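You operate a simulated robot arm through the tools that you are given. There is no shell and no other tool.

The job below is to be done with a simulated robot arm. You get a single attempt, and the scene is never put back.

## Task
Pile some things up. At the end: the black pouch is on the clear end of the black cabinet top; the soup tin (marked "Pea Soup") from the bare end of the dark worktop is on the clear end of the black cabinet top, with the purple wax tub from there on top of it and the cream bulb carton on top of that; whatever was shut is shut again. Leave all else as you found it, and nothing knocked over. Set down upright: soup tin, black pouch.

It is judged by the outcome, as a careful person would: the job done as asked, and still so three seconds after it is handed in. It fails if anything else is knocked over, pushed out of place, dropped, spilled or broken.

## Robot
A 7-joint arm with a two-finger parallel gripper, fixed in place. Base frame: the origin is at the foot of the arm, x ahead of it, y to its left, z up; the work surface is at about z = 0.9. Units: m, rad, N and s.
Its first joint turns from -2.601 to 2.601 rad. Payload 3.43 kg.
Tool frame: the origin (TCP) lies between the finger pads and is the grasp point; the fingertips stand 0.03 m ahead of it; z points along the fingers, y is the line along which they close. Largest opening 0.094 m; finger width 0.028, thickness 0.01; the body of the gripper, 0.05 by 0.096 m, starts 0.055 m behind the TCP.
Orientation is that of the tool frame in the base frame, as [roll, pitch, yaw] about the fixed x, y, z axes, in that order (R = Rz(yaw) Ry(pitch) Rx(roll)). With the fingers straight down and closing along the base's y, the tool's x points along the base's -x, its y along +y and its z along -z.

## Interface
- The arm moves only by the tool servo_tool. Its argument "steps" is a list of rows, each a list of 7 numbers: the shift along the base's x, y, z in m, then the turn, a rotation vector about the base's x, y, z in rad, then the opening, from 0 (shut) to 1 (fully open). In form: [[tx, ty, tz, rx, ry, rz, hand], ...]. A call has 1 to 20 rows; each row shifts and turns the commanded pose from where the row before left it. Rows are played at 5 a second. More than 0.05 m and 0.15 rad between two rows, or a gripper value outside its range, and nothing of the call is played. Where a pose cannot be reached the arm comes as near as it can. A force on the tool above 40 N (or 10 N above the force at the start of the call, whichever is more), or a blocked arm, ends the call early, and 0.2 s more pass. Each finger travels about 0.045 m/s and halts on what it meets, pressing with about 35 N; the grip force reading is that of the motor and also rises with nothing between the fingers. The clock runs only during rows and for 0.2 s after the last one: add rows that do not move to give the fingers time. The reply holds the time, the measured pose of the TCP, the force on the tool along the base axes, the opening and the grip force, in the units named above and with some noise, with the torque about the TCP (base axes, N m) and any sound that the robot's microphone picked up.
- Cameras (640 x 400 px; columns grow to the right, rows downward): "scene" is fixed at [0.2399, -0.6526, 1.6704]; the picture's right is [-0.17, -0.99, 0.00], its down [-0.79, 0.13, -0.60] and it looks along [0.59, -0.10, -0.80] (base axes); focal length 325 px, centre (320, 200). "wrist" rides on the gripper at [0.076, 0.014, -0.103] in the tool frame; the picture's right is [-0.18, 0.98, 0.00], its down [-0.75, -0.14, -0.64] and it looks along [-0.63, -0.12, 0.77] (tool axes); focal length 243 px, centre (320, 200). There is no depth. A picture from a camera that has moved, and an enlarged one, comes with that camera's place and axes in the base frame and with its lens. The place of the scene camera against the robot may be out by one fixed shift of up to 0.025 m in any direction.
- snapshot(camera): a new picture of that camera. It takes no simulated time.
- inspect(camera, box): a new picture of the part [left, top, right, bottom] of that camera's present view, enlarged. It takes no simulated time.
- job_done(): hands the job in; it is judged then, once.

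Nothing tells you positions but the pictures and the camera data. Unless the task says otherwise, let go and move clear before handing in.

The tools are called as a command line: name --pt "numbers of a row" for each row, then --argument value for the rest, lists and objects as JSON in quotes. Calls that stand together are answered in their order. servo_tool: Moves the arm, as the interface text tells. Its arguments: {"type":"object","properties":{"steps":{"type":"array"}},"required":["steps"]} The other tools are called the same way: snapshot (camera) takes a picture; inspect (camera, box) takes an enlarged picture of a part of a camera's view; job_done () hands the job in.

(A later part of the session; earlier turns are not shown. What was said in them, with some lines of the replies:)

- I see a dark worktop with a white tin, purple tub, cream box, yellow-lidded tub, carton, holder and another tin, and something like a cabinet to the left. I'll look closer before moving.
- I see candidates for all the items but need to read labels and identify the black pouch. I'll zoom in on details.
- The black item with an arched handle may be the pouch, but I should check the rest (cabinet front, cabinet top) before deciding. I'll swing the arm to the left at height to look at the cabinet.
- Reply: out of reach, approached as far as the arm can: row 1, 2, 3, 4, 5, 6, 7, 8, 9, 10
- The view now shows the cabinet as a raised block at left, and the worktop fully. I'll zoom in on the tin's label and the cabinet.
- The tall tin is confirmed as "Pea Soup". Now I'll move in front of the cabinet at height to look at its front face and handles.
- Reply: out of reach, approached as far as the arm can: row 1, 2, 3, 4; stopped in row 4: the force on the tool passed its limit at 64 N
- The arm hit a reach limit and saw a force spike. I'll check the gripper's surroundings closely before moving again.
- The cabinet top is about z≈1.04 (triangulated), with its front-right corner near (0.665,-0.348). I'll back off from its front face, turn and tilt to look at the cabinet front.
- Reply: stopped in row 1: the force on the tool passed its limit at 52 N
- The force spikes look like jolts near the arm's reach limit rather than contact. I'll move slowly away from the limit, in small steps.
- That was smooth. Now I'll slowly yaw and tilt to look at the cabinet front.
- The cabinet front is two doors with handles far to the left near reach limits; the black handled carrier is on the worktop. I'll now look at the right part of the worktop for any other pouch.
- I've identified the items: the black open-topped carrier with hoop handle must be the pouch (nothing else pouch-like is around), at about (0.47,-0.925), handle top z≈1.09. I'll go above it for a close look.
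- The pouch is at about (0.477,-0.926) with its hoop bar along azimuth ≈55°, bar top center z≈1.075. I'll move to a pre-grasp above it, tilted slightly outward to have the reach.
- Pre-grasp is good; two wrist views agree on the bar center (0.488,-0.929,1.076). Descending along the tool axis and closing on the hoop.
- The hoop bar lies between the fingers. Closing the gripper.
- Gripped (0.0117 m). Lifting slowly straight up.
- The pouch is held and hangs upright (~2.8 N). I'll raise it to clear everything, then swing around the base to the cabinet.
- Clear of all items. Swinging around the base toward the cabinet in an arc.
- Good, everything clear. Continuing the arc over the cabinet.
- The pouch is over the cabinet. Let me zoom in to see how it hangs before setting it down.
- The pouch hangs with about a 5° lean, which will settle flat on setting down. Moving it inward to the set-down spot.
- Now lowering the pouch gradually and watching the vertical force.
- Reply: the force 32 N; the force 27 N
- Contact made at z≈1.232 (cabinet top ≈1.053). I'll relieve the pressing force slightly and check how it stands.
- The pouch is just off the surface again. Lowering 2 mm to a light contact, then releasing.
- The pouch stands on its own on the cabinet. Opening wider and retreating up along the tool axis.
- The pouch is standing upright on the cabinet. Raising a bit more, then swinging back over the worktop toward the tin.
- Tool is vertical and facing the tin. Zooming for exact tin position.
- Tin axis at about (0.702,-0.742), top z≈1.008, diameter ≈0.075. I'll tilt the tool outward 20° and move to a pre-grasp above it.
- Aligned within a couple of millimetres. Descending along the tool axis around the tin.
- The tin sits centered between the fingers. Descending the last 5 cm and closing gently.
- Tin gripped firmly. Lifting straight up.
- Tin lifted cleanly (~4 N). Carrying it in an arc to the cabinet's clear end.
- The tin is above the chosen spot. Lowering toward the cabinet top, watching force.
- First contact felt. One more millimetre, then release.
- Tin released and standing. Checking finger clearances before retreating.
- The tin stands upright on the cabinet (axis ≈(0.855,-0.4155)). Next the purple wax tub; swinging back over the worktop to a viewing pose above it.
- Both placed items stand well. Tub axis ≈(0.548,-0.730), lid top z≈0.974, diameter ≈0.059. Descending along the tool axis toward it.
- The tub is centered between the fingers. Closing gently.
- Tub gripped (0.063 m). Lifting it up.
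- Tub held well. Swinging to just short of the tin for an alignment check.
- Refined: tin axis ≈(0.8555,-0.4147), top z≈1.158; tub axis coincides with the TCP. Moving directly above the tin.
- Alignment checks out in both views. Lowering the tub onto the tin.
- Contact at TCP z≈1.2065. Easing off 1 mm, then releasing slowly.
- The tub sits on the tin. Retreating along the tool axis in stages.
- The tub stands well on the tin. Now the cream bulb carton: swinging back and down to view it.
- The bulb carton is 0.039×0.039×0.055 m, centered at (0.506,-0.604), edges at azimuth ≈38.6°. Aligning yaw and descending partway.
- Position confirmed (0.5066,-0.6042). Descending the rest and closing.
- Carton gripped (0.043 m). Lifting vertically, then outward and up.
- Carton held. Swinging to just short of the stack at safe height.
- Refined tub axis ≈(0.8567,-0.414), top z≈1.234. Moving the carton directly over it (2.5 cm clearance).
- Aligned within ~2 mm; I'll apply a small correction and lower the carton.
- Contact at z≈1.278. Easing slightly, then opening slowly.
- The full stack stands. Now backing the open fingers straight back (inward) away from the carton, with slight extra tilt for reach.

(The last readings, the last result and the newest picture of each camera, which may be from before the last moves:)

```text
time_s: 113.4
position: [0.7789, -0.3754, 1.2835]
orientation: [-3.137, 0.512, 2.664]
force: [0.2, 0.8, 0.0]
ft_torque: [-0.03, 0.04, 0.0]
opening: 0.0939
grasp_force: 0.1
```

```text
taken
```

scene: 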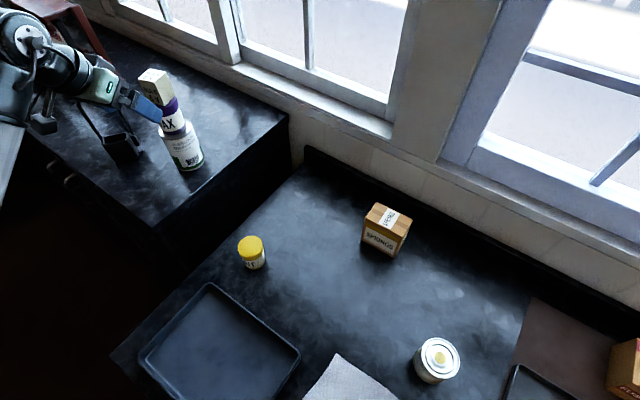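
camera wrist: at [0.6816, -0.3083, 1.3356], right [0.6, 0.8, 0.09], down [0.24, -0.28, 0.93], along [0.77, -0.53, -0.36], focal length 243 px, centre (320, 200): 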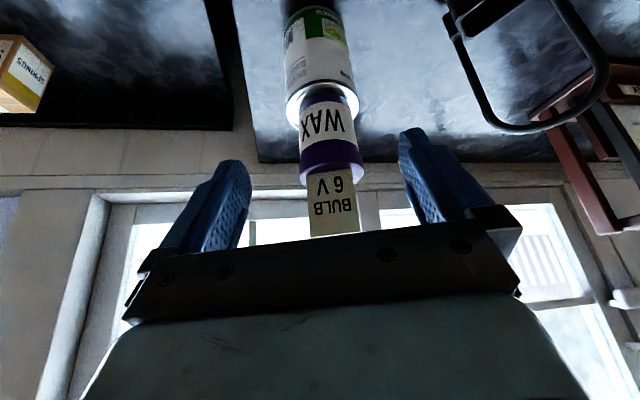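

Fingers are clear of the stack. Swinging the arm away over the worktop.

servo_tool --pt "-0.0099 -0.0192 0 0 0 -0.025 1" --pt "-0.0098 -0.0192 0 0 0 -0.025 1" --pt "-0.0216 -0.0374 0 0 0 -0.05 1" --pt "-0.0235 -0.0363 0 0 0 -0.05 1" --pt "-0.0252 -0.0351 0 0 0 -0.05 1" --pt "-0.027 -0.0338 0 0 0 -0.05 1" --pt "-0.0286 -0.0324 0 0 0 -0.05 1" --pt "-0.0302 -0.0309 0 0 0 -0.05 1" --pt "-0.0159 -0.0147 0 0 0 -0.025 1" --pt "0 0 0 0 0 0 1"

snapshot --camera "scene"

inspect --camera "scene" --box '[60, 50, 240, 210]'

```text
time_s: 115.6
position: [0.5878, -0.6361, 1.2818]
orientation: [-3.139, 0.51, 2.29]
force: [0.2, -1.0, -0.1]
ft_torque: [0.01, 0.01, 0.04]
opening: 0.0938
grasp_force: 0.0
```

```text
taken
```

scene: 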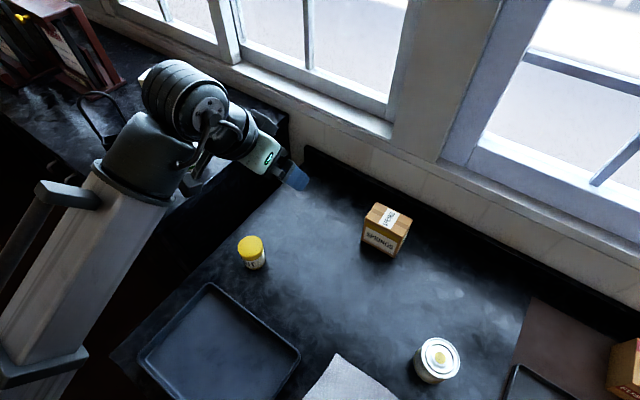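

```text
2.50 times, centred on (150, 130) of scene
camera zoom: at [0.2399, -0.6526, 1.6704], right [-0.17, -0.99, 0.0], down [-0.79, 0.13, -0.6], along [0.59, -0.1, -0.8], focal length 812 px, centre (745, 375)
```

zoom: 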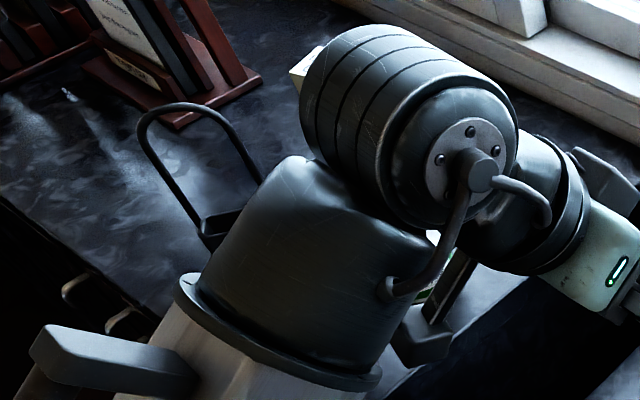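

The arm still blocks the scene camera's view; swinging further right to check the result.

servo_tool --pt "-0.0162 -0.0143 0 0 0 -0.025 1" --pt "-0.0163 -0.0143 0 0 0 -0.025 1" --pt "-0.0339 -0.0269 0 0 0 -0.05 1" --pt "-0.0352 -0.0252 0 0 0 -0.05 1" --pt "-0.0364 -0.0234 0 0 0 -0.05 1" --pt "-0.0375 -0.0215 0 0 0 -0.05 1" --pt "-0.0386 -0.0196 0 0 0 -0.05 1" --pt "-0.0198 -0.0089 0 0 0 -0.025 1" --pt "0 0 0 0 0 0 1"

snapshot --camera "scene"

inspect --camera "scene" --box '[60, 50, 240, 210]'

```text
time_s: 117.6
position: [0.354, -0.7906, 1.2836]
orientation: [-3.139, 0.509, 1.966]
force: [-0.1, -1.1, 0.1]
ft_torque: [0.04, 0.0, -0.02]
opening: 0.0939
grasp_force: 0.1
```

```text
taken
```

scene: 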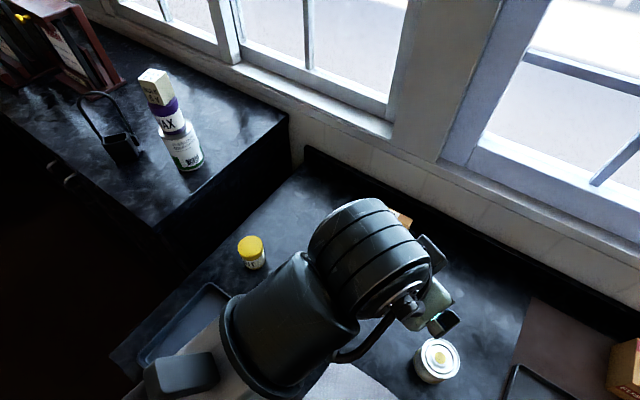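

```text
2.50 times, centred on (150, 130) of scene
camera zoom: at [0.2399, -0.6526, 1.6704], right [-0.17, -0.99, 0.0], down [-0.79, 0.13, -0.6], along [0.59, -0.1, -0.8], focal length 812 px, centre (745, 375)
```

zoom: 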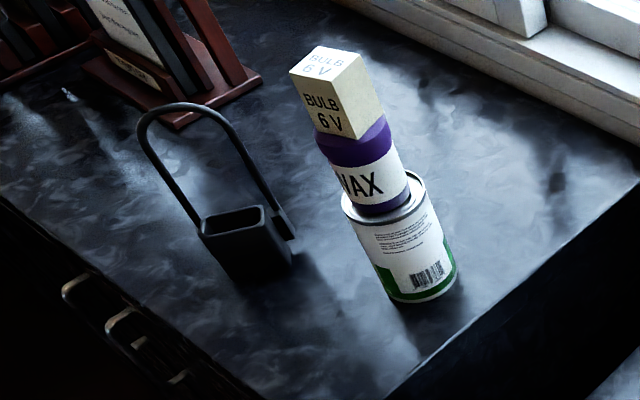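

The pile stands as asked: tin, then wax tub, then bulb carton, with the pouch upright beside it on the clear end of the cabinet. Nothing was opened, the other items look unmoved, and the arm is clear with an empty gripper. Handing in.

job_done

```text
The job is handed in.
```

I finished the job and handed it in. I don't have the judge's result.

- **Stack:** The Pea Soup tin stands upright on the clear end of the cabinet top. The purple wax tub is on top of it, and the cream bulb carton is on the tub. The last picture, taken a few seconds after I let go, showed all three standing.
- **Pouch:** I took the black open-topped container with the arched handle to be the pouch, since I saw nothing else like one. It stands upright beside the stack. I didn't look inside the cabinet.
- **Shut things:** I didn't open anything, so there was nothing to shut again.
- **Everything else:** The other things on the worktop and the cabinet racks looked unmoved in the pictures.

Early on, two moves stopped when the force limit tripped (64 N and 52 N). I took these as jolts from the arm reaching its limit near the cabinet's front corner, not a collision. The force readings were normal straight after, and nothing looked moved.
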